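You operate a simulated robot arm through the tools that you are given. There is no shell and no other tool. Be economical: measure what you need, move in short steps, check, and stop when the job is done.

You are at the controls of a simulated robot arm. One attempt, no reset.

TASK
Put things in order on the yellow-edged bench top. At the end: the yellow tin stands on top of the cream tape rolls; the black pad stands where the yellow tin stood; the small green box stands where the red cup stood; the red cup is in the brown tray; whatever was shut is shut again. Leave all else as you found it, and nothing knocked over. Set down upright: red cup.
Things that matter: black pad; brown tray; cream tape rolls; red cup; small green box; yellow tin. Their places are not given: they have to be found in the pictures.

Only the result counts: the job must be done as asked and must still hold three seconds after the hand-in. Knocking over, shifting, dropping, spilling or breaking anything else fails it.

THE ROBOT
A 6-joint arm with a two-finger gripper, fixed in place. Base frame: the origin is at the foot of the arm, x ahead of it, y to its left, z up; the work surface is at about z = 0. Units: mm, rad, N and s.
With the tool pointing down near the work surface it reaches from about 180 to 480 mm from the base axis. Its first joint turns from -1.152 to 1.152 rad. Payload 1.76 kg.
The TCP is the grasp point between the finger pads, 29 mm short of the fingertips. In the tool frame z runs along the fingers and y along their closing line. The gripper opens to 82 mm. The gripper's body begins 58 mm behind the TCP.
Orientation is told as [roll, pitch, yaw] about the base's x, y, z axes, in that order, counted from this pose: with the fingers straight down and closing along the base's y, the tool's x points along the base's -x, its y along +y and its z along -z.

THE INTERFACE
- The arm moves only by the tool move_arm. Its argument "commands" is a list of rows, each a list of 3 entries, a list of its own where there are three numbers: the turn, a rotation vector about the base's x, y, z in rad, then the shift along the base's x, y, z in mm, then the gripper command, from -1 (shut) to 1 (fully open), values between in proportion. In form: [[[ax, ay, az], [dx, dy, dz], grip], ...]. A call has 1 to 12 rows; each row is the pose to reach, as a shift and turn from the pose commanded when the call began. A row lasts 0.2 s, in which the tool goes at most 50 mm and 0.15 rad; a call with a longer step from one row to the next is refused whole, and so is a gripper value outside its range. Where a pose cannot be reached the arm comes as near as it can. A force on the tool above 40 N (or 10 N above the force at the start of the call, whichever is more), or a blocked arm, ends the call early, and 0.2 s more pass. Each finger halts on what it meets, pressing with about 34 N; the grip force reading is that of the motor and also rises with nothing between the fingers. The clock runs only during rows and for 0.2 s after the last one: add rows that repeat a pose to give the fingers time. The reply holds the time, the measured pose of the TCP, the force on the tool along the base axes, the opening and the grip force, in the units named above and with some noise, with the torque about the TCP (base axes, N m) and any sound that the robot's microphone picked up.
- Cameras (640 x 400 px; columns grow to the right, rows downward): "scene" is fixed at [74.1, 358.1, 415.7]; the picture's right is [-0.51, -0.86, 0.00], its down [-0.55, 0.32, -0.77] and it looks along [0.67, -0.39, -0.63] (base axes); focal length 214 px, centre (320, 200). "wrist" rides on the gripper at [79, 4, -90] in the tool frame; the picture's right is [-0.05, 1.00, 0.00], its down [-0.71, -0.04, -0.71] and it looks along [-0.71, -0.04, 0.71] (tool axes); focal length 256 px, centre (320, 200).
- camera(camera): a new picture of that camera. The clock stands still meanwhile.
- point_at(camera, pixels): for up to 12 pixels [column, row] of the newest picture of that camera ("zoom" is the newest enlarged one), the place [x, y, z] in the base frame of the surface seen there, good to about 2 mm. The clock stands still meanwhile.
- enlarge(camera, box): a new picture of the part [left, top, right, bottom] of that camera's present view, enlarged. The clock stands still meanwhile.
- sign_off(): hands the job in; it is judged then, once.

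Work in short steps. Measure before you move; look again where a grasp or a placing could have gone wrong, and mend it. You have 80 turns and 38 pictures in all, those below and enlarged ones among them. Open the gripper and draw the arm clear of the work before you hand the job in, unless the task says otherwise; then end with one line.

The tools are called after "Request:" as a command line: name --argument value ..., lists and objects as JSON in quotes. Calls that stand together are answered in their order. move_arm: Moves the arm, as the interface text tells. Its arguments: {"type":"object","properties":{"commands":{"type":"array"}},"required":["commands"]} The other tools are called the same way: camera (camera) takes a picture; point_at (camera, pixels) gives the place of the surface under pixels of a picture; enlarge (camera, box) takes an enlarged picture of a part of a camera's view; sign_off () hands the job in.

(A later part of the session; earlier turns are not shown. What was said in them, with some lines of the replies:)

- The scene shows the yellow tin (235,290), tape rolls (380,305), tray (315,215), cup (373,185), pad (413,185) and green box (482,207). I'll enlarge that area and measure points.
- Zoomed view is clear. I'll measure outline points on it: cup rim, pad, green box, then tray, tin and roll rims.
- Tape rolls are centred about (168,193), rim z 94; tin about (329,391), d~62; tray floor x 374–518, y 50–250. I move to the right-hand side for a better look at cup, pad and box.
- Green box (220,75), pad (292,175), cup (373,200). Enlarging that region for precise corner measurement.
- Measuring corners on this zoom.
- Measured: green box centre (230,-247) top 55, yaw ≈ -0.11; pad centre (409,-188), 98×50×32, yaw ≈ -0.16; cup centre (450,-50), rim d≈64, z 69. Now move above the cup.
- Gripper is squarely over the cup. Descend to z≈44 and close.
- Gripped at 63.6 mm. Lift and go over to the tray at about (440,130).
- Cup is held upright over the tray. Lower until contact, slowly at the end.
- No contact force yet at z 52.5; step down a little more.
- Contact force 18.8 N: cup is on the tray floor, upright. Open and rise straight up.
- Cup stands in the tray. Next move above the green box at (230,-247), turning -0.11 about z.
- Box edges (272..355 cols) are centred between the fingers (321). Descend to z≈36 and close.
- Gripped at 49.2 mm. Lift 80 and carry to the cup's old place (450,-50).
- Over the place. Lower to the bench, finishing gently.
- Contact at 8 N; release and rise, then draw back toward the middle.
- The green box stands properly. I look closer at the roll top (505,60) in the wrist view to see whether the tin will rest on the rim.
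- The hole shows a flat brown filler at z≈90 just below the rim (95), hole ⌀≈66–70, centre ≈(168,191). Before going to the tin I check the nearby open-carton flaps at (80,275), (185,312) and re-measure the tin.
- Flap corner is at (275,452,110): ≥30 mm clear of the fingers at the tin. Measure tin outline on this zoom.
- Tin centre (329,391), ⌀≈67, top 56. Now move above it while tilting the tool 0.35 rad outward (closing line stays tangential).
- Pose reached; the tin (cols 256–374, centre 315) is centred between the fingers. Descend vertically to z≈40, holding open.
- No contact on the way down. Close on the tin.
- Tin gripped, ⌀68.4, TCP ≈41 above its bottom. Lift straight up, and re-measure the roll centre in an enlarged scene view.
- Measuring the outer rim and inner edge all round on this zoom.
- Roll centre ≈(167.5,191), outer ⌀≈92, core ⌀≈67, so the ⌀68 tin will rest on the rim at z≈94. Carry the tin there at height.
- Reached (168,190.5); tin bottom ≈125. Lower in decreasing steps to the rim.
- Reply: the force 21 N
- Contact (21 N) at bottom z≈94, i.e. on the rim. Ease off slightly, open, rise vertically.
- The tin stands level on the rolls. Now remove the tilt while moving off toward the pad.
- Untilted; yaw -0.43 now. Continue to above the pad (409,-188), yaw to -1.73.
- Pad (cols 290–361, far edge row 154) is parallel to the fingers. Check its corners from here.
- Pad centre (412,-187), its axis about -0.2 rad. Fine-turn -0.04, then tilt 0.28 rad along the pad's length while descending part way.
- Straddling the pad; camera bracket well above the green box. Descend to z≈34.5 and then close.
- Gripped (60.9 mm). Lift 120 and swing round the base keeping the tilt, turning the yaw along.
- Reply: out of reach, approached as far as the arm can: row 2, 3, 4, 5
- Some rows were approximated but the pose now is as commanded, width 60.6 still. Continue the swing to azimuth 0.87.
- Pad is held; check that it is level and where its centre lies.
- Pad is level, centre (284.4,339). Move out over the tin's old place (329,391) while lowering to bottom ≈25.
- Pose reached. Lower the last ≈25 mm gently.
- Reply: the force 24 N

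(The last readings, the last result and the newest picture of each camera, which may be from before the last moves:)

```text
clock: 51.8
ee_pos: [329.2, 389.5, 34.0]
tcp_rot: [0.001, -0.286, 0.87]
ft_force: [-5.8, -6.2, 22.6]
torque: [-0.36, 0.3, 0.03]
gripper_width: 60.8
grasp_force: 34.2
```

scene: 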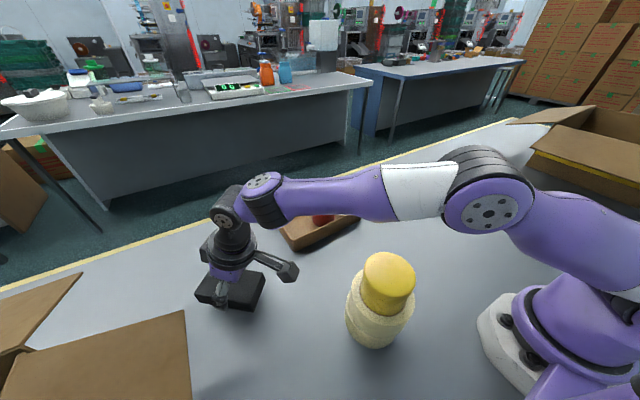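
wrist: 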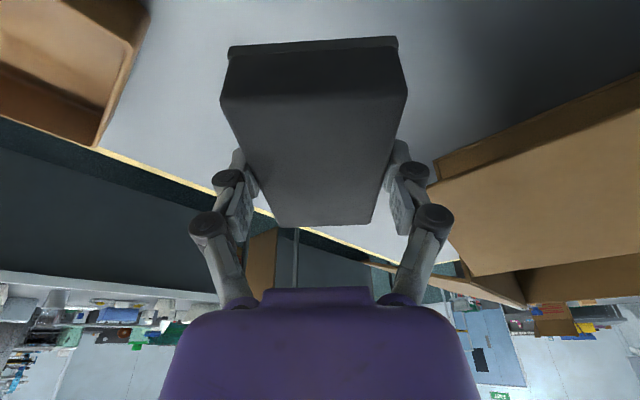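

Contact (22 N). Ease up, open, and rise, then draw back inward.

Request:
move_arm --commands '[[[0, 0, 0], [0, 0, 1.5], 0], [[0, 0, 0], [0, 0, 1.5], 0.7], [[0, 0, 0], [0, 0, 1.5], 1], [[0, 0, 0], [0, 0, 1.5], 1], [[0, 0, 0], [0, 0, 30], 1], [[0, 0, 0], [0, 0, 65], 1], [[0, 0, 0], [-10, -10, 105], 1], [[0, 0, 0], [-20, -25, 145], 1], [[0, 0, 0], [-25, -50, 180], 1], [[0, 0, 0], [-15, -90, 200], 1], [[0, 0, 0], [0, -130, 220], 1], [[0, 0, 0], [10, -170, 240], 1]]'

Request:
move_arm --commands '[[[0, 0, -0.14], [0, -40, 10], 1], [[0, 0, -0.28], [-10, -80, 20], 1], [[0, 0, -0.42], [-20, -120, 20], 1], [[0, 0, -0.56], [-30, -160, 20], 1], [[0, 0, -0.7], [-40, -200, 20], 1], [[0, 0, -0.84], [-40, -220, 20], 1]]'

Request:
camera --camera "scene"

```text
clock: 54.4
ee_pos: [339.3, 217.2, 273.8]
tcp_rot: [0.0, -0.28, 0.865]
ft_force: [-1.0, -0.7, 0.0]
torque: [-0.01, -0.01, 0.01]
gripper_width: 82.0
grasp_force: 0.1
```

```text
clock: 55.8
ee_pos: [298.3, -2.2, 292.1]
tcp_rot: [0.0, -0.28, 0.024]
ft_force: [-0.7, -0.3, 0.7]
torque: [-0.02, 0.0, 0.03]
gripper_width: 82.0
grasp_force: 0.0
```

```text
10 pictures are left
```

scene: 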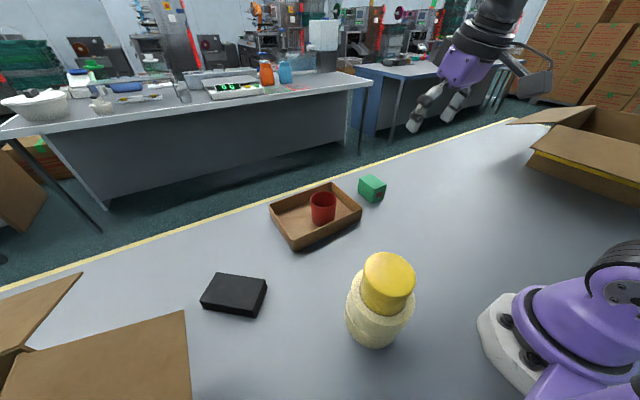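

All pieces appear placed. Quick check of positions: pad (233,292), tin top (389,271), green box, cup.

Request:
enlarge --camera "scene" --box '[190, 160, 430, 360]'

Request:
point_at --camera "scene" --pixels '[[216, 275], [265, 280], [203, 302], [254, 314], [234, 291], [389, 256], [389, 290], [368, 270], [410, 280], [372, 180]]'

```text
2.00 times, centred on (310, 260) of scene
```

zoom: 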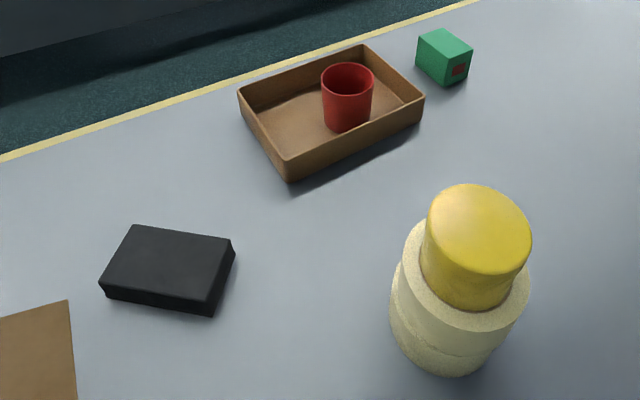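

```text
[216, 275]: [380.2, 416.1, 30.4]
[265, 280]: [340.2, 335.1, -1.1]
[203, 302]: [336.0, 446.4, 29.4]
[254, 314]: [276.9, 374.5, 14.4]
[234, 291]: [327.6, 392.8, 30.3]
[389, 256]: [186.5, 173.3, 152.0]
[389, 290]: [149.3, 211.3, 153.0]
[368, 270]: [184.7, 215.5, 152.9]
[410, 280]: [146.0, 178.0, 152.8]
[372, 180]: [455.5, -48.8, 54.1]
```

Everything is in place: the tin top is level at z≈152.5, the pad is centred at about (328,393), the green box is at (450,-50), and the cup is upright in the tray. The gripper is open and clear, so I hand in.

Request:
sign_off

```text
The job is handed in.
```

The job is handed in: the yellow tin stands on the tape rolls, the black pad stands where the tin was, the green box stands where the cup was, and the red cup is upright in the brown tray. I found nothing that had been shut.
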